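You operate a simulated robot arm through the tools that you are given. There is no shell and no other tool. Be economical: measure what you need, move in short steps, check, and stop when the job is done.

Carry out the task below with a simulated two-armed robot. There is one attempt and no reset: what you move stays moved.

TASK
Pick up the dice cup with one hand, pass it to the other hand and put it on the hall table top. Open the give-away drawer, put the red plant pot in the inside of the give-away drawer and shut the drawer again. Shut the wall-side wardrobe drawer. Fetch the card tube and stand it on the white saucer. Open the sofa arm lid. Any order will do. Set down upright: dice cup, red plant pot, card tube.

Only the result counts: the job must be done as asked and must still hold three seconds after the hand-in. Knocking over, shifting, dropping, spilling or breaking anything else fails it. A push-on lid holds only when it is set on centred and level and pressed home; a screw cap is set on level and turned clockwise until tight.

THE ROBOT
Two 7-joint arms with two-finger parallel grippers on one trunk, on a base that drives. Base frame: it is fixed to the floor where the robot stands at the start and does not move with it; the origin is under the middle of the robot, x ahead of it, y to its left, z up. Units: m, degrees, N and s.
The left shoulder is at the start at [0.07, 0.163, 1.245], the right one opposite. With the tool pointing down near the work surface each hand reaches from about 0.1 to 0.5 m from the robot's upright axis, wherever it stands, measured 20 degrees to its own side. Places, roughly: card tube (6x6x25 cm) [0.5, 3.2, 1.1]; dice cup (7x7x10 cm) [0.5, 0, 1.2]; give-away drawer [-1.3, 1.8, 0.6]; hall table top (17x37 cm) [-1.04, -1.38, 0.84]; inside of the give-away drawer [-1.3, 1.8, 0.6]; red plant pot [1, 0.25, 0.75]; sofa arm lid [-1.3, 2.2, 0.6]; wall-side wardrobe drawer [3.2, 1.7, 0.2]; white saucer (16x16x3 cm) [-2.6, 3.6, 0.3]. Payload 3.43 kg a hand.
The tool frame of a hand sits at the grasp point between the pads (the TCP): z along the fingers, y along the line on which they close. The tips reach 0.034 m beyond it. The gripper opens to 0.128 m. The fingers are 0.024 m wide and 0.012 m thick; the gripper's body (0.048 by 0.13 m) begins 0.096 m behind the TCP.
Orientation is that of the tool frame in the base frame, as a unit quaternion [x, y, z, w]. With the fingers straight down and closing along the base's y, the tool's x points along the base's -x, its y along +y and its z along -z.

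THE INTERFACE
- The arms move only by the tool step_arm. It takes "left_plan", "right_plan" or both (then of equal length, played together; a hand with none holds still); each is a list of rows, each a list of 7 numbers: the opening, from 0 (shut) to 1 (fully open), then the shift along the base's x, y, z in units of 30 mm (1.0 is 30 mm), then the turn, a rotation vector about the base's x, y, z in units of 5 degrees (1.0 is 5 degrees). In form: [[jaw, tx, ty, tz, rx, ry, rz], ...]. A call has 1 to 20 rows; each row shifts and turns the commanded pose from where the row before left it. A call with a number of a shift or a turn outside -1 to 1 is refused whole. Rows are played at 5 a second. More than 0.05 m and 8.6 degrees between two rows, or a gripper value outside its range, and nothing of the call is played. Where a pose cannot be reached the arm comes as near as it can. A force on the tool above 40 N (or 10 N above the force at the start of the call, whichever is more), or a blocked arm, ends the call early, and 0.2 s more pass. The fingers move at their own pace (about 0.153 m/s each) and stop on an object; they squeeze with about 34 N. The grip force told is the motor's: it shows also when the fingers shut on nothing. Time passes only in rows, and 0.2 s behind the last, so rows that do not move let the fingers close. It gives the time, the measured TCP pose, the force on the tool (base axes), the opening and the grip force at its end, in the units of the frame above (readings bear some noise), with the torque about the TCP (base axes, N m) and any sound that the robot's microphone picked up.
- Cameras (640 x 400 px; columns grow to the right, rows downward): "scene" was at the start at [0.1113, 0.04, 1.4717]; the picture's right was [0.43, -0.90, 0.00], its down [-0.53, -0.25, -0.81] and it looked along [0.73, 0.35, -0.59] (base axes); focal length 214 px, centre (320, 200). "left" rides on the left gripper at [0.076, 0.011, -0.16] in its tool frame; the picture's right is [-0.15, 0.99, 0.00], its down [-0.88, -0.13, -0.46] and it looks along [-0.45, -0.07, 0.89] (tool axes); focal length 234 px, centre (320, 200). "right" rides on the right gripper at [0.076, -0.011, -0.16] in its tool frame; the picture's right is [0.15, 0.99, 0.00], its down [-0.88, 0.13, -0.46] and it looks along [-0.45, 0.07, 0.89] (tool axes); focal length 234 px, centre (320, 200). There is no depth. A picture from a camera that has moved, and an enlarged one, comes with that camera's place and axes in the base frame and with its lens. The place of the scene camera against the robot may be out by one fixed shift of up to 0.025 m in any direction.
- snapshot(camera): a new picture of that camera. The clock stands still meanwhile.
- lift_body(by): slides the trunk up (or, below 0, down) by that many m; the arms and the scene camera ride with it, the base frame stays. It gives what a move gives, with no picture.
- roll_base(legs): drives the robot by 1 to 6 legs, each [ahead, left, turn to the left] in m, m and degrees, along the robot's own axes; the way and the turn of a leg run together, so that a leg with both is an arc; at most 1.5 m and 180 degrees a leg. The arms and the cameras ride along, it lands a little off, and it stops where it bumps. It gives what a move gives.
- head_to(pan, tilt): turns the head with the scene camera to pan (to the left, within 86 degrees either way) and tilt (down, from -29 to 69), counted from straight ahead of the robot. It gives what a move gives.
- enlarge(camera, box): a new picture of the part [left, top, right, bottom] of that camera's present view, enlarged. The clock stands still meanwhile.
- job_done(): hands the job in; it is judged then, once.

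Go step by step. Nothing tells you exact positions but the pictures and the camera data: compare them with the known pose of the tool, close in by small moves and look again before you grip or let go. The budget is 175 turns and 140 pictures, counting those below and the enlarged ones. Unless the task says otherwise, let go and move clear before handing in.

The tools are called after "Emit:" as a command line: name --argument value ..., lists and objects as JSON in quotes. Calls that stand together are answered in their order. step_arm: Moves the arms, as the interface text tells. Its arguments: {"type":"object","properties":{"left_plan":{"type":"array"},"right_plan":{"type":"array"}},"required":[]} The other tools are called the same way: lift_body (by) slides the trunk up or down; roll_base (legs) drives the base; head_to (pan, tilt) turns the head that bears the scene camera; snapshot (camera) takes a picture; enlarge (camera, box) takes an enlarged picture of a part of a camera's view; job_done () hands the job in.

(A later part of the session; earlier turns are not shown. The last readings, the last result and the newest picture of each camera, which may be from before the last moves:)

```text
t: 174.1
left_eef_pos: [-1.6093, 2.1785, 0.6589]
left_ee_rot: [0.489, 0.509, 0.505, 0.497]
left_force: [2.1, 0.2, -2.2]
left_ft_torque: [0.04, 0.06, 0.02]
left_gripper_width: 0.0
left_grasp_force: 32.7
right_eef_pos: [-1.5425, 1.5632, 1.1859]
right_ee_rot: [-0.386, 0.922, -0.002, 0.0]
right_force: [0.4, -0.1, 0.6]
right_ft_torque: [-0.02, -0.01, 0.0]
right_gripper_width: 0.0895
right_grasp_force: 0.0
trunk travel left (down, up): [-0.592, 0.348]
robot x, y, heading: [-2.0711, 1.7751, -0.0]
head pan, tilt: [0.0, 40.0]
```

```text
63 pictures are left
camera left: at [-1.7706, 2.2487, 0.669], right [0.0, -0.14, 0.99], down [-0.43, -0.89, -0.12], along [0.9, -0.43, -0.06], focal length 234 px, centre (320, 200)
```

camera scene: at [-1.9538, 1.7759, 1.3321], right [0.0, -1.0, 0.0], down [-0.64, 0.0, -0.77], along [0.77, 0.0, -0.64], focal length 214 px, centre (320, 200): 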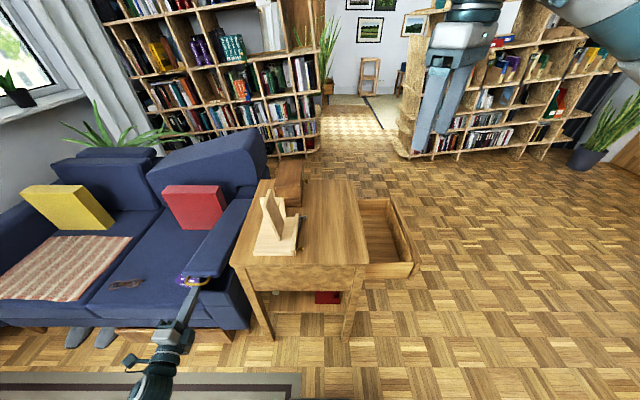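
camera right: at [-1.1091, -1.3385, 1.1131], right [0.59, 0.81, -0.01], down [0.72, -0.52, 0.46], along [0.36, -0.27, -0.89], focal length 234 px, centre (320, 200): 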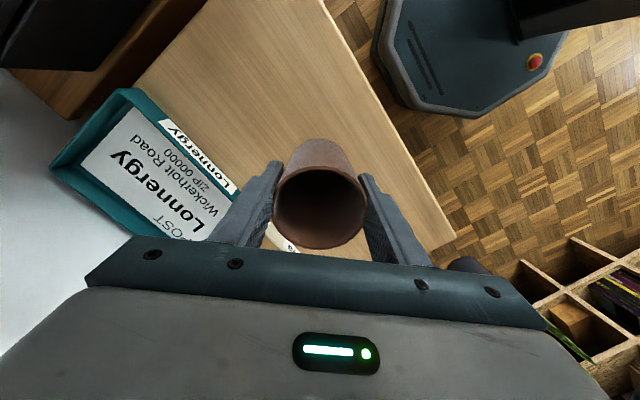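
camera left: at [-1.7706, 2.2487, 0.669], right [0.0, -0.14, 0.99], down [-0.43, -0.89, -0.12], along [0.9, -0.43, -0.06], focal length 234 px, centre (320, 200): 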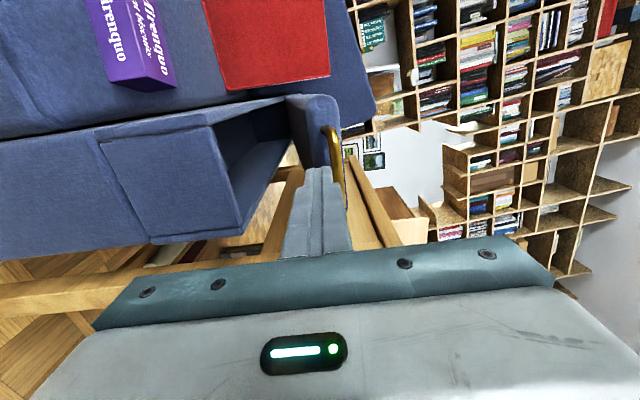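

It rises easily. I push further in under the lid while lifting.

Emit:
step_arm --left_plan '[[0, 0.3, 0, 0.6, 0, 0, 0], [0, 0.5, 0, 0.5, 0, 0, 0], [0, 0.5, 0, 0.5, 0, 0, 0], [0, 0.5, 0, 0.5, 0, 0, 0], [0, 0.5, 0, 0.5, 0, 0, 0], [0, 0, 0, 0, 0, 0, 0]]'

Emit:
lift_body --by 0.12

Emit:
snapshot --camera "scene"

Emit:
snapshot --camera "left"

```text
t: 174.8
left_eef_pos: [-1.5824, 2.1776, 0.6977]
left_ee_rot: [0.489, 0.511, 0.504, 0.496]
left_force: [-17.9, -1.2, 2.9]
left_ft_torque: [-0.04, -0.07, -0.24]
left_gripper_width: 0.0
left_grasp_force: 32.4
right_eef_pos: [-1.5436, 1.5642, 1.1866]
right_ee_rot: [-0.387, 0.922, -0.003, 0.001]
right_force: [0.7, 0.4, -0.9]
right_ft_torque: [0.02, 0.08, -0.01]
right_gripper_width: 0.0897
right_grasp_force: 0.0
trunk travel left (down, up): [-0.592, 0.348]
robot x, y, heading: [-2.0695, 1.7702, 0.2]
head pan, tilt: [0.0, 40.0]
stopped in row 3 (left hand): the force on the tool passed its limit at 49 N (the readings are from after the stop); the commanded pose is now the measured one
```

```text
t: 176.3
left_eef_pos: [-1.5782, 2.1791, 0.8173]
left_ee_rot: [0.489, 0.509, 0.506, 0.496]
left_force: [-0.2, 0.0, 0.4]
left_ft_torque: [0.02, 0.01, 0.0]
left_gripper_width: 0.0
left_grasp_force: 33.1
right_eef_pos: [-1.5425, 1.5631, 1.3056]
right_ee_rot: [-0.387, 0.922, -0.003, 0.0]
right_force: [0.1, 0.3, 0.3]
right_ft_torque: [-0.05, 0.02, -0.01]
right_gripper_width: 0.0896
right_grasp_force: 0.1
trunk travel left (down, up): [-0.712, 0.228]
robot x, y, heading: [-2.071, 1.7735, 0.1]
head pan, tilt: [0.0, 40.0]
```

```text
62 pictures are left
camera scene: at [-1.954, 1.7761, 1.452], right [0.0, -1.0, 0.0], down [-0.64, 0.0, -0.77], along [0.77, 0.0, -0.64], focal length 214 px, centre (320, 200)
```

scene: 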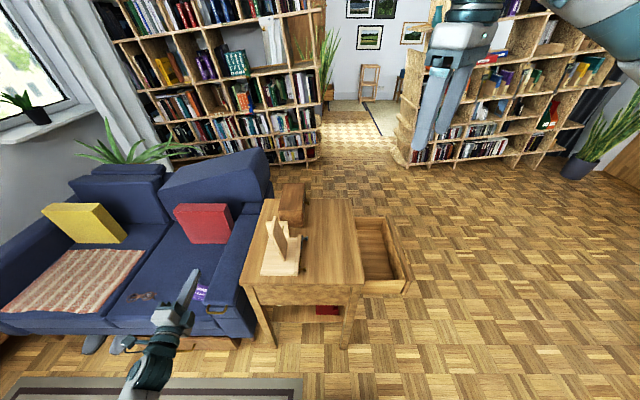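

```text
61 pictures are left
camera left: at [-1.7416, 2.2489, 0.8286], right [0.0, -0.14, 0.99], down [-0.43, -0.9, -0.12], along [0.9, -0.42, -0.06], focal length 234 px, centre (320, 200)
```

left: 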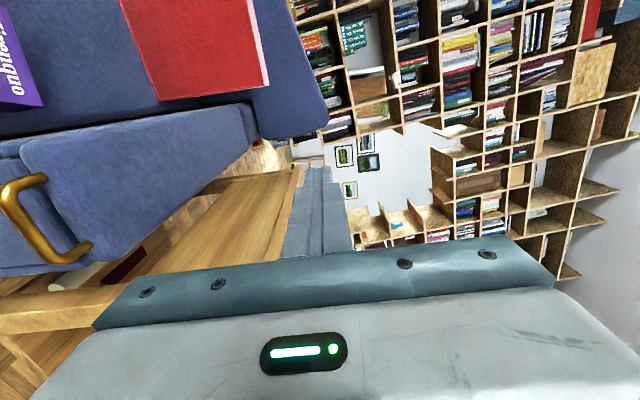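

The lid slipped off since its edge is thick. I will cage the bow loosely between the fingers (not clamped) and follow the arc with pitch; first back to the front of the bow.

Emit:
step_arm --left_plan '[[0.25, -0.8, 0, 0, 0, 0, 0], [0.25, -0.8, 0, 0, 0, 0, 0], [0.25, -0.8, 0, 0, 0, 0, 0], [0.25, -0.8, 0, 0, 0, 0, 0], [0.25, 0, 0, 0, 0, 0, 0]]'

Emit:
lift_body --by -0.225

Emit:
snapshot --camera "left"

```text
t: 177.5
left_eef_pos: [-1.6771, 2.1785, 0.8195]
left_ee_rot: [0.49, 0.51, 0.505, 0.495]
left_force: [-0.5, -0.3, -1.3]
left_ft_torque: [-0.03, 0.01, -0.02]
left_gripper_width: 0.0321
left_grasp_force: 0.1
right_eef_pos: [-1.5421, 1.5641, 1.3061]
right_ee_rot: [-0.387, 0.922, -0.002, 0.0]
right_force: [0.3, -0.3, 0.1]
right_ft_torque: [-0.01, 0.02, 0.02]
right_gripper_width: 0.09
right_grasp_force: 0.1
trunk travel left (down, up): [-0.712, 0.228]
robot x, y, heading: [-2.0709, 1.7741, 0.5]
head pan, tilt: [0.0, 40.0]
```

```text
t: 179.9
left_eef_pos: [-1.6764, 2.1795, 0.5941]
left_ee_rot: [0.489, 0.51, 0.505, 0.496]
left_force: [0.1, -0.9, 0.8]
left_ft_torque: [0.02, 0.01, -0.02]
left_gripper_width: 0.0321
left_grasp_force: 0.1
right_eef_pos: [-1.5431, 1.5635, 1.0814]
right_ee_rot: [-0.387, 0.922, -0.003, 0.001]
right_force: [0.5, 0.3, 0.3]
right_ft_torque: [0.02, 0.02, 0.0]
right_gripper_width: 0.0897
right_grasp_force: 0.1
trunk travel left (down, up): [-0.487, 0.453]
robot x, y, heading: [-2.0724, 1.7729, 0.2]
head pan, tilt: [0.0, 40.0]
```

```text
60 pictures are left
camera left: at [-1.8383, 2.2491, 0.6042], right [0.0, -0.14, 0.99], down [-0.43, -0.9, -0.12], along [0.9, -0.42, -0.06], focal length 234 px, centre (320, 200)
```

left: 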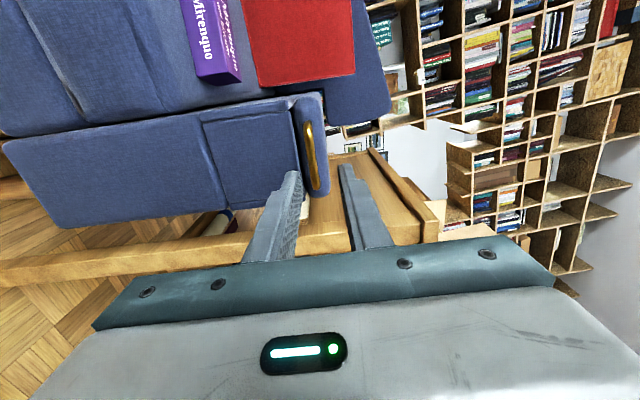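

Emit:
step_arm --left_plan '[[0.25, 0, 0, -0.2, 0, 0, 0], [0.25, 0, 0, 0, 0, 0, 0]]'

Emit:
roll_base --legs '[[0.072, 0, 0]]'

Emit:
snapshot --camera "left"

```text
t: 180.5
left_eef_pos: [-1.6759, 2.179, 0.5889]
left_ee_rot: [0.489, 0.509, 0.506, 0.495]
left_force: [-0.5, 0.2, 0.4]
left_ft_torque: [0.0, 0.01, 0.02]
left_gripper_width: 0.032
left_grasp_force: 0.0
right_eef_pos: [-1.5424, 1.564, 1.0805]
right_ee_rot: [-0.386, 0.923, -0.003, 0.0]
right_force: [0.1, -0.7, -0.2]
right_ft_torque: [-0.01, 0.02, 0.0]
right_gripper_width: 0.0894
right_grasp_force: 0.0
trunk travel left (down, up): [-0.487, 0.453]
robot x, y, heading: [-2.07, 1.7735, 0.1]
head pan, tilt: [0.0, 40.0]
```

```text
t: 181.5
left_eef_pos: [-1.6036, 2.1792, 0.5877]
left_ee_rot: [0.491, 0.51, 0.504, 0.495]
left_force: [-0.3, 0.0, -0.1]
left_ft_torque: [0.01, 0.01, -0.01]
left_gripper_width: 0.032
left_grasp_force: 0.0
right_eef_pos: [-1.4717, 1.5628, 1.08]
right_ee_rot: [-0.386, 0.923, -0.002, 0.0]
right_force: [-0.4, -1.1, 0.2]
right_ft_torque: [-0.01, 0.06, -0.02]
right_gripper_width: 0.0897
right_grasp_force: 0.1
trunk travel left (down, up): [-0.487, 0.453]
robot x, y, heading: [-2.0003, 1.7704, 0.1]
head pan, tilt: [0.0, 40.0]
```

```text
59 pictures are left
camera left: at [-1.766, 2.2488, 0.5979], right [0.0, -0.14, 0.99], down [-0.43, -0.89, -0.12], along [0.9, -0.43, -0.06], focal length 234 px, centre (320, 200)
```

left: 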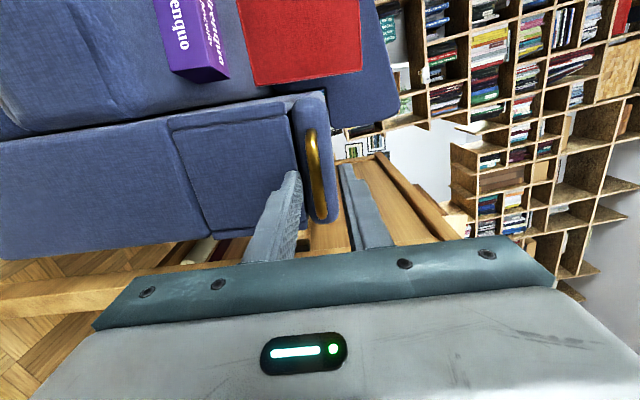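

The bow is caged. I lift along the arc with pitch following.

Emit:
step_arm --left_plan '[[0.17, 0.0, 0, 0.9, 0, 0.6, 0], [0.17, 0.02, 0, 0.9, 0, 0.6, 0], [0.17, 0.07, 0, 0.9, 0, 0.6, 0], [0.17, 0.12, 0, 0.9, 0, 0.6, 0], [0.17, 0.17, 0, 0.89, 0, 0.6, 0], [0.17, 0.21, 0, 0.88, 0, 0.6, 0], [0.17, 0.26, 0, 0.87, 0, 0.6, 0], [0.17, 0.3, 0, 0.855, 0, 0.6, 0], [0.17, 0, 0, 0, 0, 0, 0]]'

Emit:
snapshot --camera "left"

```text
t: 182.9
left_eef_pos: [-1.576, 2.1972, 0.7179]
left_ee_rot: [0.562, 0.579, 0.421, 0.415]
left_force: [-7.9, -0.7, 0.9]
left_ft_torque: [0.06, -0.09, -0.12]
left_gripper_width: 0.0224
left_grasp_force: 0.9
left hand out of reach, approached as far as the arm can: row 5, 6, 7
right_eef_pos: [-1.4723, 1.5648, 1.0799]
right_ee_rot: [-0.387, 0.922, -0.003, 0.0]
right_force: [-0.1, -0.4, 1.1]
right_ft_torque: [-0.01, 0.01, 0.01]
right_gripper_width: 0.0894
right_grasp_force: 0.1
trunk travel left (down, up): [-0.487, 0.453]
robot x, y, heading: [-2.001, 1.7757, 0.1]
head pan, tilt: [0.0, 40.0]
stopped in row 7 (left hand): the force on the tool passed its limit at 74 N (the readings are from after the stop); the commanded pose is now the measured one
```

```text
58 pictures are left
camera left: at [-1.727, 2.2686, 0.7763], right [0.3, -0.13, 0.94], down [-0.45, -0.89, 0.02], along [0.84, -0.43, -0.33], focal length 234 px, centre (320, 200)
```

left: 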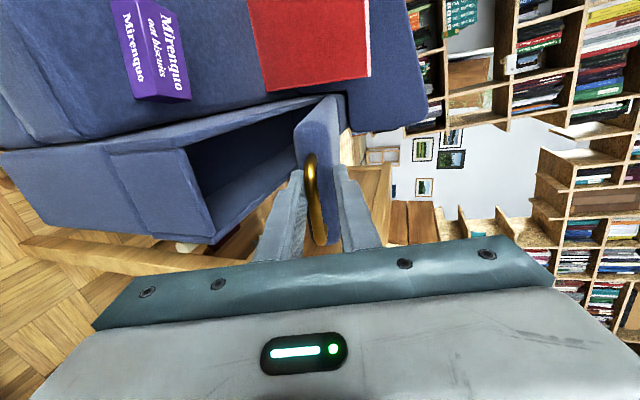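

Emit:
lift_body --by 0.1

Emit:
step_arm --left_plan '[[0.17, 0.4, -0.2, 0, 0, 0.5, 0], [0.17, 0.4, -0.2, 0, 0, 0.5, 0], [0.17, 0, 0, 0, 0, 0, 0]]'

Emit:
snapshot --camera "left"

```text
t: 184.3
left_eef_pos: [-1.5765, 2.1964, 0.818]
left_ee_rot: [0.563, 0.577, 0.421, 0.415]
left_force: [-1.5, -0.1, -2.5]
left_ft_torque: [0.0, 0.08, -0.03]
left_gripper_width: 0.023
left_grasp_force: 1.3
right_eef_pos: [-1.4731, 1.5639, 1.1811]
right_ee_rot: [-0.386, 0.923, -0.003, 0.0]
right_force: [-0.8, 0.3, -0.3]
right_ft_torque: [0.01, 0.01, 0.02]
right_gripper_width: 0.0894
right_grasp_force: 0.0
trunk travel left (down, up): [-0.587, 0.353]
robot x, y, heading: [-2.003, 1.7696, 0.3]
head pan, tilt: [0.0, 40.0]
```

```text
t: 185.1
left_eef_pos: [-1.5481, 2.188, 0.8137]
left_ee_rot: [0.581, 0.596, 0.396, 0.389]
left_force: [-0.7, 0.4, -2.2]
left_ft_torque: [0.01, 0.01, 0.03]
left_gripper_width: 0.0229
left_grasp_force: 1.0
left hand out of reach, approached as far as the arm can: row 1
right_eef_pos: [-1.4724, 1.5643, 1.18]
right_ee_rot: [-0.386, 0.923, -0.003, 0.0]
right_force: [-0.4, 0.4, 0.0]
right_ft_torque: [-0.02, -0.01, 0.02]
right_gripper_width: 0.0896
right_grasp_force: 0.0
trunk travel left (down, up): [-0.587, 0.353]
robot x, y, heading: [-2.0048, 1.7748, 0.5]
head pan, tilt: [0.0, 40.0]
```

```text
57 pictures are left
camera left: at [-1.6928, 2.2609, 0.8852], right [0.38, -0.13, 0.91], down [-0.45, -0.89, 0.06], along [0.81, -0.43, -0.4], focal length 234 px, centre (320, 200)
```

left: 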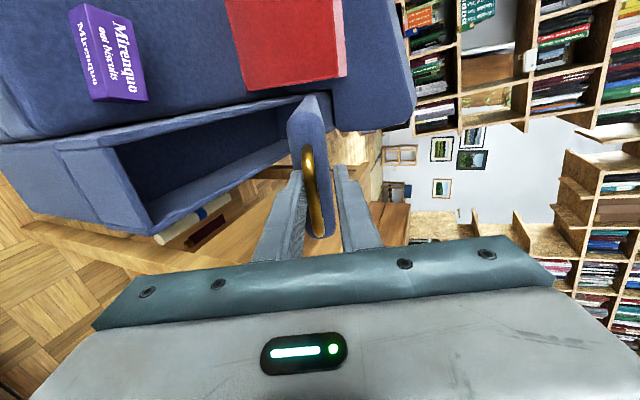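

Caged and rising well (≈25°). I continue the same way.

Emit:
lift_body --by 0.06

Emit:
step_arm --left_plan '[[0.17, 0.5, -0.1, 0, 0, 0.7, 0], [0.17, 0.5, -0.1, 0.2, 0, 0.7, 0], [0.17, 0.5, 0, 0.5, 0, 0.6, 0], [0.17, 0.5, 0, 0.6, 0, 0.6, 0], [0.17, 0, 0, 0, 0, 0, 0]]'

Emit:
snapshot --camera "left"

```text
t: 186.1
left_eef_pos: [-1.5476, 2.1886, 0.8751]
left_ee_rot: [0.58, 0.595, 0.396, 0.389]
left_force: [-0.6, 0.0, -1.0]
left_ft_torque: [0.02, 0.06, -0.03]
left_gripper_width: 0.0223
left_grasp_force: 0.3
right_eef_pos: [-1.473, 1.5625, 1.2417]
right_ee_rot: [-0.385, 0.923, -0.003, 0.0]
right_force: [0.1, -0.4, 0.4]
right_ft_torque: [0.02, -0.01, 0.0]
right_gripper_width: 0.0896
right_grasp_force: 0.0
trunk travel left (down, up): [-0.647, 0.293]
robot x, y, heading: [-2.0042, 1.7745, 0.0]
head pan, tilt: [0.0, 40.0]
```

```text
t: 187.3
left_eef_pos: [-1.4885, 2.1839, 0.9135]
left_ee_rot: [0.622, 0.636, 0.328, 0.319]
left_force: [-1.6, -0.1, -1.8]
left_ft_torque: [0.04, -0.01, -0.01]
left_gripper_width: 0.0228
left_grasp_force: 1.8
right_eef_pos: [-1.4721, 1.5629, 1.2401]
right_ee_rot: [-0.386, 0.923, -0.003, 0.0]
right_force: [-0.3, -0.9, -0.2]
right_ft_torque: [0.01, 0.01, -0.02]
right_gripper_width: 0.0895
right_grasp_force: 0.2
trunk travel left (down, up): [-0.647, 0.293]
robot x, y, heading: [-2.0004, 1.7783, 0.2]
head pan, tilt: [0.0, 40.0]
```

```text
56 pictures are left
camera left: at [-1.6133, 2.2547, 1.0162], right [0.58, -0.13, 0.8], down [-0.43, -0.89, 0.16], along [0.7, -0.43, -0.57], focal length 234 px, centre (320, 200)
```

left: 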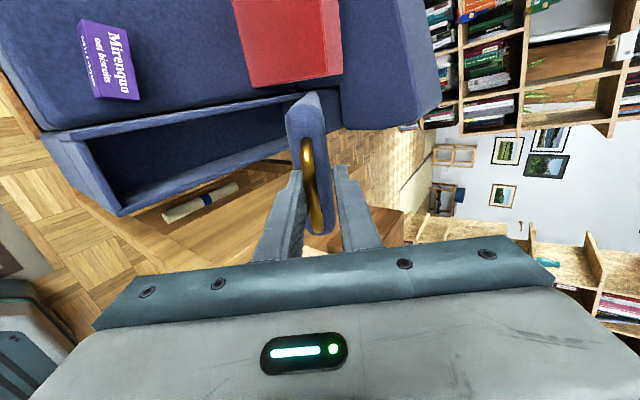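

Emit:
step_arm --left_plan '[[0.17, 0.565, 0, 0.71, 0, 0.6, 0], [0.17, 0.6, 0, 0.68, 0, 0.6, 0], [0.17, 0.636, 0, 0.647, 0, 0.6, 0], [0.17, 0.67, 0, 0.613, 0, 0.6, 0], [0.17, 0.7, 0, 0.577, 0, 0.6, 0], [0.17, 0.73, 0, 0.54, 0, 0.6, 0], [0.17, 0.757, 0, 0.5, 0, 0.6, 0], [0.17, 0.78, 0, 0.46, 0, 0.6, 0], [0.17, 0, 0, 0, 0, 0, 0]]'

Emit:
snapshot --camera "left"

```text
t: 189.3
left_eef_pos: [-1.3319, 2.1826, 1.059]
left_ee_rot: [0.674, 0.689, 0.193, 0.183]
left_force: [-16.8, 4.6, 23.6]
left_ft_torque: [-0.21, 0.54, 0.03]
left_gripper_width: 0.0227
left_grasp_force: 1.1
right_eef_pos: [-1.4762, 1.5635, 1.2423]
right_ee_rot: [-0.386, 0.922, -0.004, 0.003]
right_force: [0.3, 0.1, 0.3]
right_ft_torque: [-0.04, 0.0, 0.02]
right_gripper_width: 0.0893
right_grasp_force: 0.0
trunk travel left (down, up): [-0.647, 0.293]
robot x, y, heading: [-1.9985, 1.7738, 0.3]
head pan, tilt: [0.0, 40.0]
```

```text
55 pictures are left
camera left: at [-1.404, 2.2537, 1.2031], right [0.85, -0.13, 0.51], down [-0.33, -0.89, 0.31], along [0.41, -0.43, -0.8], focal length 234 px, centre (320, 200)
```

left: 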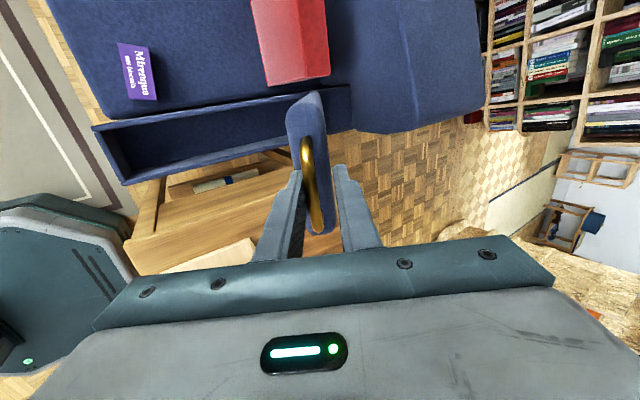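

Lid at ≈61°. I ease the hand out 1 cm along the lid and continue.

Emit:
step_arm --left_plan '[[0.17, -0.17, 0, 0.3, 0, 0, 0], [0.17, 0.805, 0, 0.42, 0, 0.6, 0], [0.17, 0.827, 0, 0.376, 0, 0.6, 0], [0.17, 0.844, 0, 0.333, 0, 0.6, 0], [0.17, 0.86, 0, 0.288, 0, 0.6, 0], [0.17, 0.875, 0, 0.243, 0, 0.6, 0], [0.17, 0.886, 0, 0.196, 0, 0.5, 0], [0.17, 0, 0, 0, 0, 0, 0]]'

Emit:
snapshot --camera "left"

Emit:
snapshot --camera "scene"

```text
t: 191.1
left_eef_pos: [-1.1788, 2.1813, 1.1222]
left_ee_rot: [0.698, 0.707, 0.088, 0.075]
left_force: [-2.8, -1.8, 9.5]
left_ft_torque: [-0.15, 0.2, -0.04]
left_gripper_width: 0.0225
left_grasp_force: 0.5
right_eef_pos: [-1.4746, 1.5639, 1.2414]
right_ee_rot: [-0.386, 0.922, -0.004, 0.001]
right_force: [-0.1, -0.5, 0.3]
right_ft_torque: [-0.04, -0.03, -0.01]
right_gripper_width: 0.0895
right_grasp_force: 0.1
trunk travel left (down, up): [-0.647, 0.293]
robot x, y, heading: [-2.001, 1.7778, 0.2]
head pan, tilt: [0.0, 40.0]
```

```text
54 pictures are left
camera left: at [-1.2052, 2.2531, 1.2814], right [0.96, -0.14, 0.22], down [-0.22, -0.89, 0.4], along [0.15, -0.43, -0.89], focal length 234 px, centre (320, 200)
```

left: 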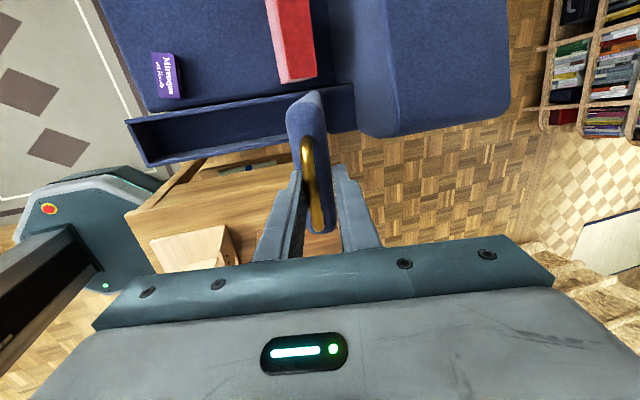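

```text
53 pictures are left
camera scene: at [-1.8863, 1.7762, 1.3875], right [0.0, -1.0, 0.0], down [-0.64, 0.0, -0.77], along [0.77, 0.0, -0.64], focal length 214 px, centre (320, 200)
```

scene: 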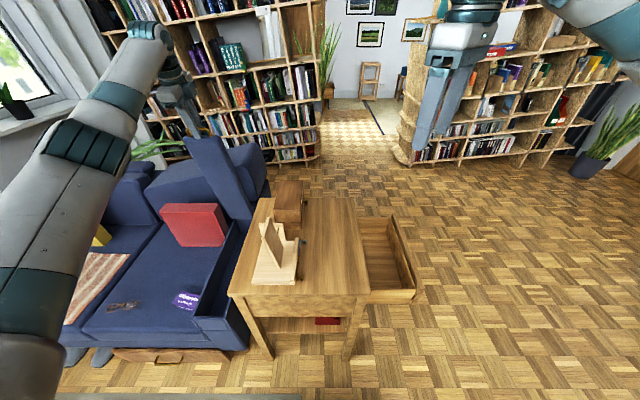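

≈79°. On past vertical until it meets its stop.

Emit:
step_arm --left_plan '[[0.17, 0.85, 0, 0.25, 0, 0.5, 0], [0.17, 0.9, 0, 0.15, 0, 0.5, 0], [0.17, 0.9, 0, 0.1, 0, 0.4, 0], [0.17, 0.9, 0, 0.05, 0, 0.2, 0], [0.17, 0.9, 0, 0, 0, 0.2, 0], [0.17, 0, 0, 0, 0, 0, 0]]'

Emit:
snapshot --camera "left"

```text
t: 192.5
left_eef_pos: [-1.1938, 2.1832, 1.1199]
left_ee_rot: [0.702, 0.711, 0.035, 0.02]
left_force: [-6.1, -6.4, 30.5]
left_ft_torque: [-0.54, -0.45, -0.22]
left_gripper_width: 0.0195
left_grasp_force: 0.2
left hand out of reach, approached as far as the arm can: row 1, 2, 3, 4, 5
right_eef_pos: [-1.4759, 1.5611, 1.2425]
right_ee_rot: [-0.385, 0.923, -0.001, 0.002]
right_force: [-0.1, 0.4, -1.1]
right_ft_torque: [-0.01, 0.03, 0.01]
right_gripper_width: 0.0896
right_grasp_force: 0.1
trunk travel left (down, up): [-0.647, 0.293]
robot x, y, heading: [-1.9998, 1.7715, 0.1]
head pan, tilt: [0.0, 40.0]
```

```text
52 pictures are left
camera left: at [-1.1956, 2.2549, 1.2821], right [0.99, -0.14, 0.07], down [-0.15, -0.89, 0.43], along [0.01, -0.43, -0.9], focal length 234 px, centre (320, 200)
```

left: 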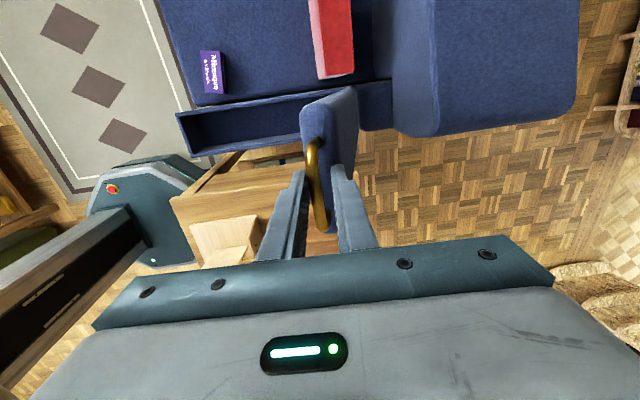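

Emit:
lift_body --by 0.02

Emit:
roll_base --legs '[[0.08, 0, 0]]'

Emit:
step_arm --left_plan '[[0.17, 0.5, 0, 0, 0, -0.5, 0], [0.17, 0.5, 0, 0, 0, -0.5, 0], [0.17, 0, 0, 0, 0, 0, 0]]'

Emit:
snapshot --camera "left"

Emit:
snapshot --camera "scene"

```text
t: 193.1
left_eef_pos: [-1.1903, 2.1873, 1.1342]
left_ee_rot: [0.701, 0.712, 0.031, 0.017]
left_force: [-0.7, -0.2, -0.1]
left_ft_torque: [0.06, -0.06, 0.01]
left_gripper_width: 0.0219
left_grasp_force: 0.2
right_eef_pos: [-1.4731, 1.5622, 1.2606]
right_ee_rot: [-0.387, 0.922, -0.002, 0.001]
right_force: [-0.7, -0.5, 0.2]
right_ft_torque: [0.02, -0.06, 0.02]
right_gripper_width: 0.0897
right_grasp_force: 0.0
trunk travel left (down, up): [-0.667, 0.273]
robot x, y, heading: [-2.0031, 1.7746, 0.4]
head pan, tilt: [0.0, 40.0]
```

```text
t: 194.2
left_eef_pos: [-1.1106, 2.1869, 1.1339]
left_ee_rot: [0.702, 0.711, 0.032, 0.017]
left_force: [-2.9, 4.9, 12.5]
left_ft_torque: [-0.02, -0.02, -0.13]
left_gripper_width: 0.0205
left_grasp_force: 0.1
right_eef_pos: [-1.3938, 1.5645, 1.2605]
right_ee_rot: [-0.385, 0.923, -0.003, 0.0]
right_force: [-0.6, -0.3, 0.3]
right_ft_torque: [0.01, 0.06, -0.03]
right_gripper_width: 0.09
right_grasp_force: 0.1
trunk travel left (down, up): [-0.667, 0.273]
robot x, y, heading: [-1.9206, 1.7746, 0.5]
head pan, tilt: [0.0, 40.0]
```

```text
t: 195.0
left_eef_pos: [-1.0919, 2.1864, 1.137]
left_ee_rot: [0.7, 0.709, 0.066, 0.05]
left_force: [-2.6, -4.1, 17.9]
left_ft_torque: [-0.29, 0.39, 0.05]
left_gripper_width: 0.0216
left_grasp_force: 0.1
left hand out of reach, approached as far as the arm can: row 1, 2
right_eef_pos: [-1.3954, 1.5627, 1.261]
right_ee_rot: [-0.387, 0.922, -0.002, 0.001]
right_force: [-0.4, 0.6, 0.2]
right_ft_torque: [-0.03, 0.01, -0.03]
right_gripper_width: 0.0896
right_grasp_force: 0.1
trunk travel left (down, up): [-0.667, 0.273]
robot x, y, heading: [-1.92, 1.7744, 0.3]
head pan, tilt: [0.0, 40.0]
```

```text
51 pictures are left
camera left: at [-1.1074, 2.2579, 1.2986], right [0.98, -0.13, 0.16], down [-0.19, -0.89, 0.41], along [0.09, -0.43, -0.9], focal length 234 px, centre (320, 200)
```

left: 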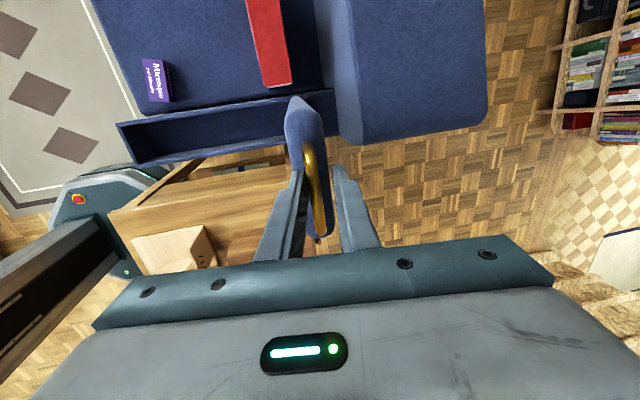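

```text
50 pictures are left
camera scene: at [-1.8083, 1.7751, 1.4076], right [0.0, -1.0, 0.0], down [-0.64, 0.0, -0.77], along [0.77, 0.0, -0.64], focal length 214 px, centre (320, 200)
```

scene: 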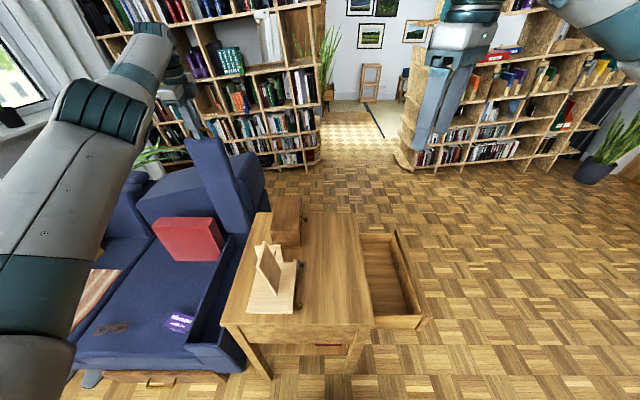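

Just about vertical. I gain reach by easing the pitch while pushing further back.

Emit:
step_arm --left_plan '[[0.17, 0.4, 0, 0.15, 0, -0.9, 0], [0.17, 0.4, 0, 0.1, 0, -0.9, 0], [0.17, 0.4, 0, 0, 0, -0.9, 0], [0.17, 0.4, 0, 0, 0, -0.9, 0], [0.17, 0, 0, 0, 0, 0, 0]]'

Emit:
snapshot --camera "left"

```text
t: 196.2
left_eef_pos: [-1.0425, 2.1867, 1.1441]
left_ee_rot: [0.681, 0.693, 0.173, 0.16]
left_force: [-0.6, -3.9, 16.1]
left_ft_torque: [-0.24, 0.06, -0.09]
left_gripper_width: 0.0221
left_grasp_force: 0.5
right_eef_pos: [-1.3957, 1.5615, 1.2621]
right_ee_rot: [-0.386, 0.922, -0.003, 0.0]
right_force: [0.1, -0.6, -0.1]
right_ft_torque: [0.03, 0.01, 0.02]
right_gripper_width: 0.0896
right_grasp_force: 0.1
trunk travel left (down, up): [-0.667, 0.273]
robot x, y, heading: [-1.9212, 1.7716, -0.0]
head pan, tilt: [0.0, 40.0]
```

```text
49 pictures are left
camera left: at [-1.1067, 2.2583, 1.2924], right [0.88, -0.13, 0.45], down [-0.31, -0.89, 0.33], along [0.36, -0.43, -0.83], focal length 234 px, centre (320, 200)
```

left: 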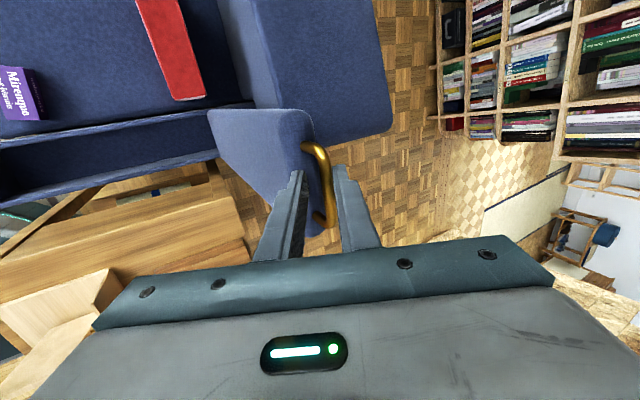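

Emit:
step_arm --left_plan '[[0.17, 0.3, 0, 0.3, 0, -0.6, 0], [0.17, 0.4, 0, 0, 0, -0.6, 0], [0.17, 0.4, 0, 0, 0, -0.6, 0], [0.17, 0.4, 0, 0, 0, -0.6, 0], [0.17, 0, 0, 0, 0, 0, 0]]'

Emit:
snapshot --camera "left"

```text
t: 197.4
left_eef_pos: [-0.997, 2.1887, 1.149]
left_ee_rot: [0.659, 0.675, 0.241, 0.23]
left_force: [-7.0, 1.1, -7.0]
left_ft_torque: [0.21, 0.18, -0.02]
left_gripper_width: 0.0278
left_grasp_force: 5.8
right_eef_pos: [-1.3941, 1.5654, 1.2592]
right_ee_rot: [-0.385, 0.923, -0.003, 0.001]
right_force: [0.0, 0.3, 0.6]
right_ft_torque: [-0.02, 0.02, -0.03]
right_gripper_width: 0.0896
right_grasp_force: 0.0
trunk travel left (down, up): [-0.667, 0.273]
robot x, y, heading: [-1.9225, 1.7766, 0.1]
head pan, tilt: [0.0, 40.0]
```

```text
48 pictures are left
camera left: at [-1.0901, 2.2617, 1.281], right [0.77, -0.13, 0.62], down [-0.37, -0.89, 0.27], along [0.52, -0.43, -0.74], focal length 234 px, centre (320, 200)
```

left: 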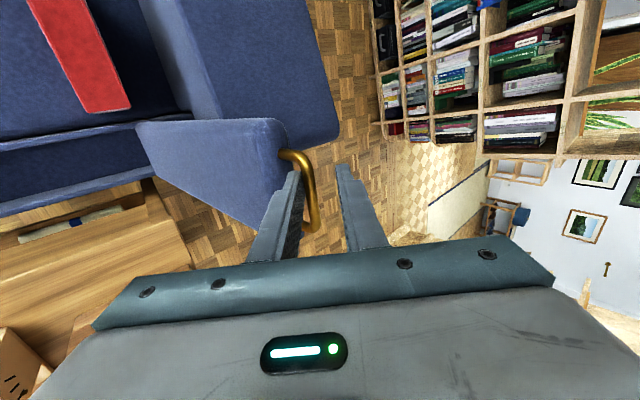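

The lid is past vertical (≈100°). I withdraw the fingers along their own axis and see whether it stays.

Emit:
step_arm --left_plan '[[0.3, 0, 0, 0, 0, 0, 0], [0.3, -0.3, 0, 0.4, 0, 0, 0], [0.3, -0.4, 0, 0.5, 0, 0, 0], [0.3, -0.4, 0, 0.5, 0, 0, 0], [0.3, -0.4, 0, 0.5, 0, 0, 0], [0.3, -0.4, 0, 0.5, 0, 0, 0]]'

Emit:
snapshot --camera "left"

Emit:
snapshot --camera "scene"

```text
t: 198.8
left_eef_pos: [-1.0544, 2.1875, 1.2219]
left_ee_rot: [0.659, 0.674, 0.241, 0.231]
left_force: [-0.3, -0.1, 0.0]
left_ft_torque: [0.01, 0.02, 0.0]
left_gripper_width: 0.0384
left_grasp_force: 0.0
right_eef_pos: [-1.3937, 1.5635, 1.2605]
right_ee_rot: [-0.387, 0.922, -0.003, 0.0]
right_force: [-0.8, -0.4, 0.0]
right_ft_torque: [0.02, -0.02, -0.01]
right_gripper_width: 0.0895
right_grasp_force: 0.2
trunk travel left (down, up): [-0.667, 0.273]
robot x, y, heading: [-1.9229, 1.7732, 0.3]
head pan, tilt: [0.0, 40.0]
```

```text
47 pictures are left
camera left: at [-1.1475, 2.2591, 1.3539], right [0.77, -0.13, 0.62], down [-0.37, -0.89, 0.27], along [0.52, -0.43, -0.74], focal length 234 px, centre (320, 200)
```

left: 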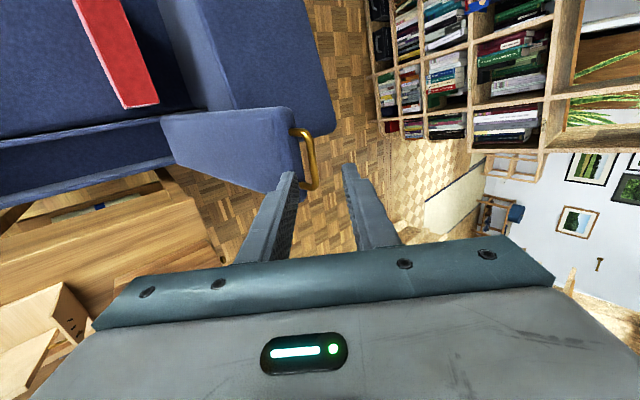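

```text
46 pictures are left
camera scene: at [-1.8056, 1.7766, 1.4072], right [0.0, -1.0, 0.0], down [-0.64, 0.0, -0.77], along [0.77, 0.0, -0.64], focal length 214 px, centre (320, 200)
```

scene: 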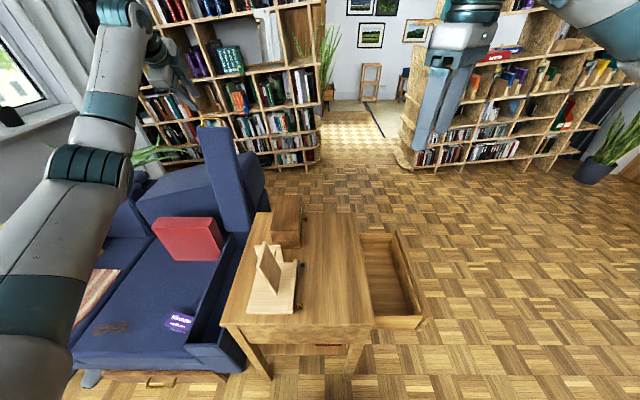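

The lid stays open. I withdraw the left hand and drive round toward the passage beside the bookshelf.

Emit:
step_arm --left_plan '[[0.3, -0.9, 0, 0.3, 0, 0, 0], [0.3, -0.9, 0, 0.3, 0, 0, 0], [0.3, -0.9, 0, 0.3, 0, 0, 0], [0.3, -0.9, 0, 0, 0, 0, 0], [0.3, -0.9, -0.3, 0, 0, 0, 0], [0.3, -0.9, -0.3, 0, 0, 0, 0], [0.3, -0.9, -0.3, 0, 0, 0, 0], [0.3, -0.9, -0.3, 0, 0, 0, 0], [0.3, -0.9, -0.3, 0, 0, 0, 0], [0.3, -0.9, -0.3, 0, 0, 0, 0]]'

Emit:
roll_base --legs '[[-0.05, -0.78, 0], [1.4, 0, 0]]'

Emit:
head_to --pan 10 --tilt 25

Emit:
snapshot --camera "scene"

```text
t: 201.0
left_eef_pos: [-1.3251, 2.1324, 1.2481]
left_ee_rot: [0.66, 0.673, 0.241, 0.231]
left_force: [0.6, -0.2, 0.9]
left_ft_torque: [0.0, 0.0, 0.03]
left_gripper_width: 0.0384
left_grasp_force: 0.0
right_eef_pos: [-1.3937, 1.5643, 1.2606]
right_ee_rot: [-0.385, 0.923, -0.003, 0.0]
right_force: [0.3, -0.8, -0.9]
right_ft_torque: [0.0, 0.01, 0.0]
right_gripper_width: 0.0897
right_grasp_force: 0.0
trunk travel left (down, up): [-0.667, 0.273]
robot x, y, heading: [-1.9239, 1.7748, 0.1]
head pan, tilt: [0.0, 40.0]
```

```text
t: 211.9
left_eef_pos: [0.073, 1.3478, 1.2491]
left_ee_rot: [0.664, 0.669, 0.24, 0.233]
left_force: [-0.1, 0.6, 0.0]
left_ft_torque: [0.01, 0.02, -0.02]
left_gripper_width: 0.0384
left_grasp_force: 0.0
right_eef_pos: [-0.0016, 0.7816, 1.2599]
right_ee_rot: [-0.381, 0.925, -0.002, 0.0]
right_force: [0.5, -0.5, 0.4]
right_ft_torque: [0.01, -0.02, 0.01]
right_gripper_width: 0.0894
right_grasp_force: 0.0
trunk travel left (down, up): [-0.667, 0.273]
robot x, y, heading: [-0.53, 1.0016, -0.2]
head pan, tilt: [0.0, 40.0]
```

```text
t: 212.7
left_eef_pos: [0.0739, 1.3491, 1.2471]
left_ee_rot: [0.663, 0.67, 0.24, 0.232]
left_force: [1.5, 0.0, -0.4]
left_ft_torque: [0.01, 0.0, 0.02]
left_gripper_width: 0.0385
left_grasp_force: 0.0
right_eef_pos: [-0.0016, 0.7806, 1.2607]
right_ee_rot: [-0.381, 0.925, -0.003, 0.0]
right_force: [-0.8, -0.2, -0.6]
right_ft_torque: [0.03, 0.01, 0.01]
right_gripper_width: 0.0897
right_grasp_force: 0.0
trunk travel left (down, up): [-0.667, 0.273]
robot x, y, heading: [-0.5275, 0.9949, -0.4]
head pan, tilt: [10.0, 25.0]
```

```text
45 pictures are left
camera scene: at [-0.4051, 1.0139, 1.4303], right [0.17, -0.99, 0.0], down [-0.42, -0.07, -0.91], along [0.89, 0.15, -0.42], focal length 214 px, centre (320, 200)
```

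scene: 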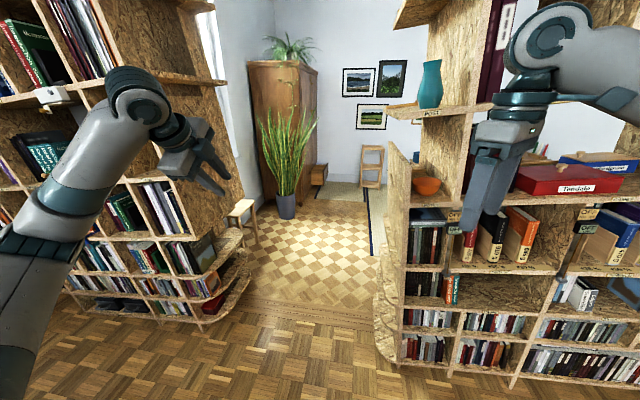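

The passage runs between y≈0.85 and 1.8. I tuck the left arm in, centre at y≈1.3 and drive through.

Emit:
step_arm --left_plan '[[0.5, -0.2, -0.9, 0, 0, 0, 0], [0.5, -0.2, -0.9, 0, 0, 0, 0], [0.5, -0.2, -0.9, 0, 0, 0, 0], [0.5, -0.2, -0.9, 0, 0, 0, 0], [0.5, -0.2, -0.9, 0, 0, 0, 0], [0.5, -0.2, -0.9, 0, 0, 0, 0], [0.5, -0.2, -0.9, 0, 0, 0, 0], [0.5, 0, 0, 0, 0, 0, 0]]'

Emit:
roll_base --legs '[[0, 0.32, 0]]'

Emit:
head_to --pan 0 --tilt 25

Emit:
snapshot --camera "scene"

```text
t: 214.5
left_eef_pos: [0.0325, 1.1611, 1.2462]
left_ee_rot: [0.664, 0.669, 0.24, 0.232]
left_force: [0.2, 0.7, 0.0]
left_ft_torque: [0.02, 0.01, -0.01]
left_gripper_width: 0.0639
left_grasp_force: 0.0
right_eef_pos: [-0.0004, 0.7814, 1.261]
right_ee_rot: [-0.381, 0.924, -0.003, -0.001]
right_force: [0.0, -0.5, -1.0]
right_ft_torque: [0.01, 0.0, 0.03]
right_gripper_width: 0.0897
right_grasp_force: 0.1
trunk travel left (down, up): [-0.667, 0.273]
robot x, y, heading: [-0.5295, 0.9974, -0.1]
head pan, tilt: [10.0, 25.0]
```

```text
t: 216.6
left_eef_pos: [0.0348, 1.4793, 1.2473]
left_ee_rot: [0.664, 0.669, 0.24, 0.232]
left_force: [0.4, -0.1, 0.0]
left_ft_torque: [-0.01, 0.0, -0.02]
left_gripper_width: 0.0641
left_grasp_force: 0.1
right_eef_pos: [0.0005, 1.1005, 1.2601]
right_ee_rot: [-0.38, 0.925, -0.002, 0.0]
right_force: [0.2, -0.3, 0.0]
right_ft_torque: [-0.01, -0.02, 0.0]
right_gripper_width: 0.0897
right_grasp_force: 0.2
trunk travel left (down, up): [-0.667, 0.273]
robot x, y, heading: [-0.5249, 1.3179, -0.6]
head pan, tilt: [10.0, 25.0]
```

```text
t: 217.4
left_eef_pos: [0.0357, 1.4798, 1.2469]
left_ee_rot: [0.664, 0.669, 0.24, 0.232]
left_force: [1.1, 0.3, -0.3]
left_ft_torque: [-0.02, -0.01, -0.02]
left_gripper_width: 0.0641
left_grasp_force: 0.0
right_eef_pos: [0.0004, 1.1012, 1.2593]
right_ee_rot: [-0.38, 0.925, -0.003, 0.001]
right_force: [-0.6, 0.3, 0.9]
right_ft_torque: [0.01, 0.03, -0.02]
right_gripper_width: 0.0896
right_grasp_force: 0.0
trunk travel left (down, up): [-0.667, 0.273]
robot x, y, heading: [-0.5261, 1.3178, -0.3]
head pan, tilt: [0.0, 25.0]
```

```text
44 pictures are left
camera scene: at [-0.4013, 1.3188, 1.4304], right [-0.01, -1.0, 0.0], down [-0.42, 0.0, -0.91], along [0.91, -0.01, -0.42], focal length 214 px, centre (320, 200)
```

scene: 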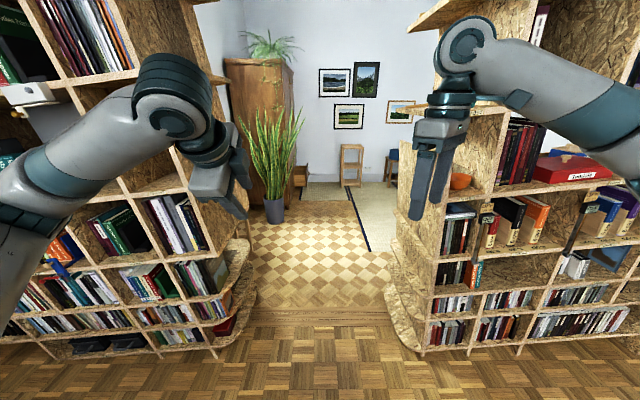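

The elbows stick out, so I lower both hands to hang by the body for the passage.

Emit:
step_arm --left_plan '[[0.5, -0.3, 0, -1, 0, 0.4, 0], [0.5, -0.3, 0, -1, 0, 0.4, 0], [0.5, -0.3, 0, -1, 0, 0.4, 0], [0.5, -0.3, 0, -1, 0, 0.4, 0], [0.5, -0.3, 0, -1, 0, 0.4, 0], [0.5, -0.3, 0, -1, 0, 0.4, 0], [0.5, -0.3, 0, -1, 0, 0.4, 0], [0.5, -0.3, 0, -1, 0, 0.4, 0], [0.5, -0.3, 0, -1, 0, 0.4, 0], [0.5, -0.3, 0, -1, 0, 0.4, 0], [0.5, -0.3, 0, -1, 0, 0.4, 0], [0.5, -0.3, 0, -1, 0, 0.4, 0], [0.5, -0.3, 0, -1, 0, 0.4, 0], [0.5, -0.3, 0, -1, 0, 0.4, 0], [0.5, -0.3, 0, -1, 0, 0.4, 0], [0.5, -0.3, 0, -1, 0, 0.4, 0], [0.5, -0.3, 0, -1, 0, 0.4, 0], [0.5, -0.3, 0, -1, 0, 0.4, 0], [0.5, -0.3, 0, -1, 0, 0.4, 0], [0.5, -0.3, 0, -1, 0, 0.4, 0]]' --right_plan '[[0.7, -0.3, 0, -1, 0, 0, 0], [0.7, -0.3, 0, -1, 0, 0, 0], [0.7, -0.3, 0, -1, 0, 0, 0], [0.7, -0.3, 0, -1, 0, 0, 0], [0.7, -0.3, 0, -1, 0, 0, 0], [0.7, -0.3, 0, -1, 0, 0, 0], [0.7, -0.3, 0, -1, 0, 0, 0], [0.7, -0.3, 0, -1, 0, 0, 0], [0.7, -0.3, 0, -1, 0, 0, 0], [0.7, -0.3, 0, -1, 0, 0, 0], [0.7, -0.3, 0, -1, 0, 0, 0], [0.7, -0.3, 0, -1, 0, 0, 0], [0.7, -0.3, 0, -1, 0, 0, 0], [0.7, -0.3, 0, -1, 0, 0, 0], [0.7, -0.3, 0, -1, 0, 0, 0], [0.7, -0.3, 0, -1, 0, 0, 0], [0.7, -0.3, 0, -1, 0, 0, 0], [0.7, -0.3, 0, -1, 0, 0, 0], [0.7, -0.3, 0, -1, 0, 0, 0], [0.7, -0.3, 0, -1, 0, 0, 0]]'

Emit:
head_to --pan 0 --tilt 55

Emit:
snapshot --camera "scene"

```text
t: 221.6
left_eef_pos: [-0.1453, 1.4812, 0.6488]
left_ee_rot: [0.706, 0.708, -0.001, -0.01]
left_force: [-1.0, -0.7, 0.0]
left_ft_torque: [0.01, 0.03, -0.02]
left_gripper_width: 0.0639
left_grasp_force: 0.2
right_eef_pos: [-0.1807, 1.1007, 0.6615]
right_ee_rot: [-0.38, 0.925, -0.003, 0.0]
right_force: [0.0, -0.1, -0.2]
right_ft_torque: [-0.02, 0.01, -0.02]
right_gripper_width: 0.0898
right_grasp_force: 0.0
trunk travel left (down, up): [-0.667, 0.273]
robot x, y, heading: [-0.5245, 1.3155, -0.8]
head pan, tilt: [0.0, 25.0]
```

```text
t: 222.5
left_eef_pos: [-0.1449, 1.4812, 0.6476]
left_ee_rot: [0.706, 0.708, -0.002, -0.01]
left_force: [-0.1, 0.2, 0.0]
left_ft_torque: [-0.01, -0.01, 0.02]
left_gripper_width: 0.0642
left_grasp_force: 0.0
right_eef_pos: [-0.1802, 1.1013, 0.6611]
right_ee_rot: [-0.38, 0.925, -0.003, 0.0]
right_force: [0.2, 0.3, 0.4]
right_ft_torque: [-0.03, -0.02, -0.02]
right_gripper_width: 0.0894
right_grasp_force: 0.1
trunk travel left (down, up): [-0.667, 0.273]
robot x, y, heading: [-0.5289, 1.3149, -0.5]
head pan, tilt: [0.0, 55.0]
```

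```text
43 pictures are left
camera scene: at [-0.4214, 1.3183, 1.3865], right [-0.01, -1.0, 0.0], down [-0.82, 0.01, -0.57], along [0.57, -0.01, -0.82], focal length 214 px, centre (320, 200)
```

scene: 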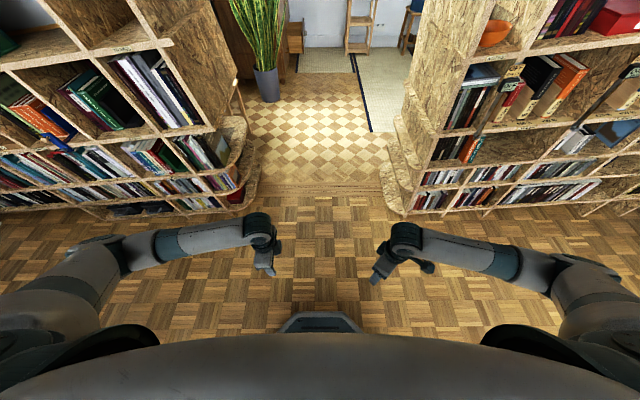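

Facing sideways is narrower: I turn to face -y and strafe through the gap.

Emit:
roll_base --legs '[[0, 0, -89.5], [-0.09, 0.2, 0]]'

Emit:
roll_base --legs '[[0, 1.3, 0]]'

Emit:
head_to --pan 10 --tilt 35

Emit:
snapshot --camera "scene"

```text
t: 228.0
left_eef_pos: [-0.1615, 1.0241, 0.648]
left_ee_rot: [1.0, 0.003, 0.007, -0.009]
left_force: [-0.1, 0.6, 0.7]
left_ft_torque: [0.0, 0.02, 0.0]
left_gripper_width: 0.0639
left_grasp_force: 0.1
right_eef_pos: [-0.541, 1.0592, 0.6606]
right_ee_rot: [0.384, 0.923, -0.002, -0.002]
right_force: [0.1, 0.6, -0.4]
right_ft_torque: [-0.03, -0.01, -0.02]
right_gripper_width: 0.0896
right_grasp_force: 0.1
trunk travel left (down, up): [-0.667, 0.273]
robot x, y, heading: [-0.3252, 1.4039, -90.5]
head pan, tilt: [0.0, 55.0]
```

```text
t: 234.5
left_eef_pos: [1.138, 1.0179, 0.6473]
left_ee_rot: [1.0, 0.003, 0.006, -0.009]
left_force: [-0.2, -0.1, -0.3]
left_ft_torque: [0.03, -0.01, 0.01]
left_gripper_width: 0.0637
left_grasp_force: 0.0
right_eef_pos: [0.7587, 1.0511, 0.6617]
right_ee_rot: [0.383, 0.924, -0.002, -0.002]
right_force: [0.0, -0.8, -1.1]
right_ft_torque: [0.0, 0.01, -0.01]
right_gripper_width: 0.0896
right_grasp_force: 0.1
trunk travel left (down, up): [-0.667, 0.273]
robot x, y, heading: [0.9722, 1.3978, -90.6]
head pan, tilt: [0.0, 55.0]
```

```text
t: 235.4
left_eef_pos: [1.1371, 1.0175, 0.6475]
left_ee_rot: [1.0, 0.003, 0.006, -0.008]
left_force: [-0.1, -0.1, 0.1]
left_ft_torque: [-0.04, -0.01, 0.0]
left_gripper_width: 0.064
left_grasp_force: 0.0
right_eef_pos: [0.7587, 1.0504, 0.6618]
right_ee_rot: [0.383, 0.924, -0.002, -0.002]
right_force: [0.9, -0.3, -1.0]
right_ft_torque: [-0.01, 0.0, -0.01]
right_gripper_width: 0.0896
right_grasp_force: 0.1
trunk travel left (down, up): [-0.667, 0.273]
robot x, y, heading: [0.9742, 1.3965, -90.3]
head pan, tilt: [10.0, 35.0]
```

```text
42 pictures are left
camera scene: at [0.9696, 1.2627, 1.4146], right [-0.99, -0.17, 0.0], down [-0.1, 0.57, -0.82], along [0.14, -0.81, -0.57], focal length 214 px, centre (320, 200)
```

scene: 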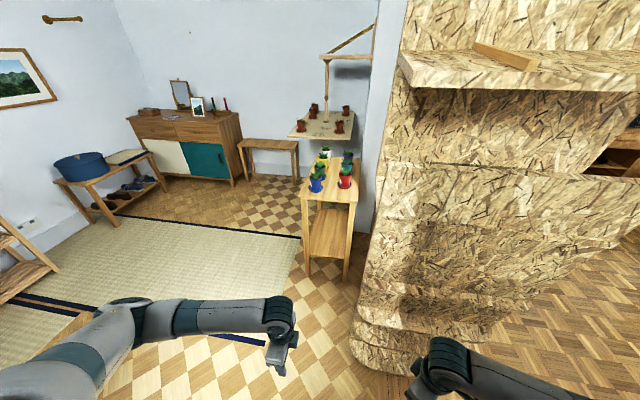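

I see the red cactus pot on the small stand around [1.0, 0.2]. I shift away from the shelf, approach and zoom in.

Emit:
roll_base --legs '[[0, 0.43, 0], [0.5, 0, -20]]'

Emit:
head_to --pan -12 --tilt 40

Emit:
snapshot --camera "scene"

```text
t: 239.9
left_eef_pos: [1.4234, 0.6123, 0.649]
left_ee_rot: [0.991, -0.13, 0.007, -0.006]
left_force: [-0.6, 1.4, 0.2]
left_ft_torque: [0.04, -0.02, 0.01]
left_gripper_width: 0.0642
left_grasp_force: 0.0
right_eef_pos: [1.074, 0.7548, 0.6599]
right_ee_rot: [0.495, 0.869, 0.005, -0.001]
right_force: [0.1, -0.7, -0.2]
right_ft_torque: [0.01, 0.0, 0.01]
right_gripper_width: 0.0897
right_grasp_force: 0.1
trunk travel left (down, up): [-0.667, 0.273]
robot x, y, heading: [1.366, 1.0198, -105.3]
head pan, tilt: [10.0, 35.0]
stopped in leg 2: the robot was blocked; the commanded pose is now the measured one
```

```text
t: 240.8
left_eef_pos: [1.4227, 0.6113, 0.6478]
left_ee_rot: [0.992, -0.129, 0.008, -0.006]
left_force: [-0.4, 0.1, 0.3]
left_ft_torque: [0.01, 0.0, -0.01]
left_gripper_width: 0.064
left_grasp_force: 0.0
right_eef_pos: [1.0738, 0.7557, 0.6611]
right_ee_rot: [0.496, 0.868, 0.006, -0.002]
right_force: [0.0, -0.4, 0.6]
right_ft_torque: [0.01, -0.01, 0.0]
right_gripper_width: 0.0895
right_grasp_force: 0.1
trunk travel left (down, up): [-0.667, 0.273]
robot x, y, heading: [1.3642, 1.0232, -105.4]
head pan, tilt: [-12.0, 40.0]
```

```text
41 pictures are left
camera scene: at [1.2954, 0.9022, 1.4073], right [-0.89, 0.46, 0.0], down [0.3, 0.57, -0.77], along [-0.35, -0.68, -0.64], focal length 214 px, centre (320, 200)
```

scene: 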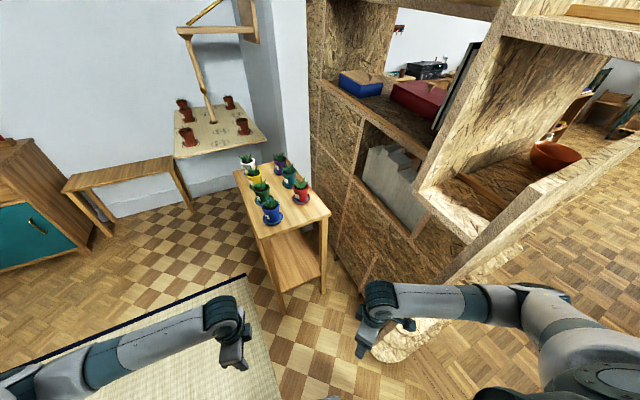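

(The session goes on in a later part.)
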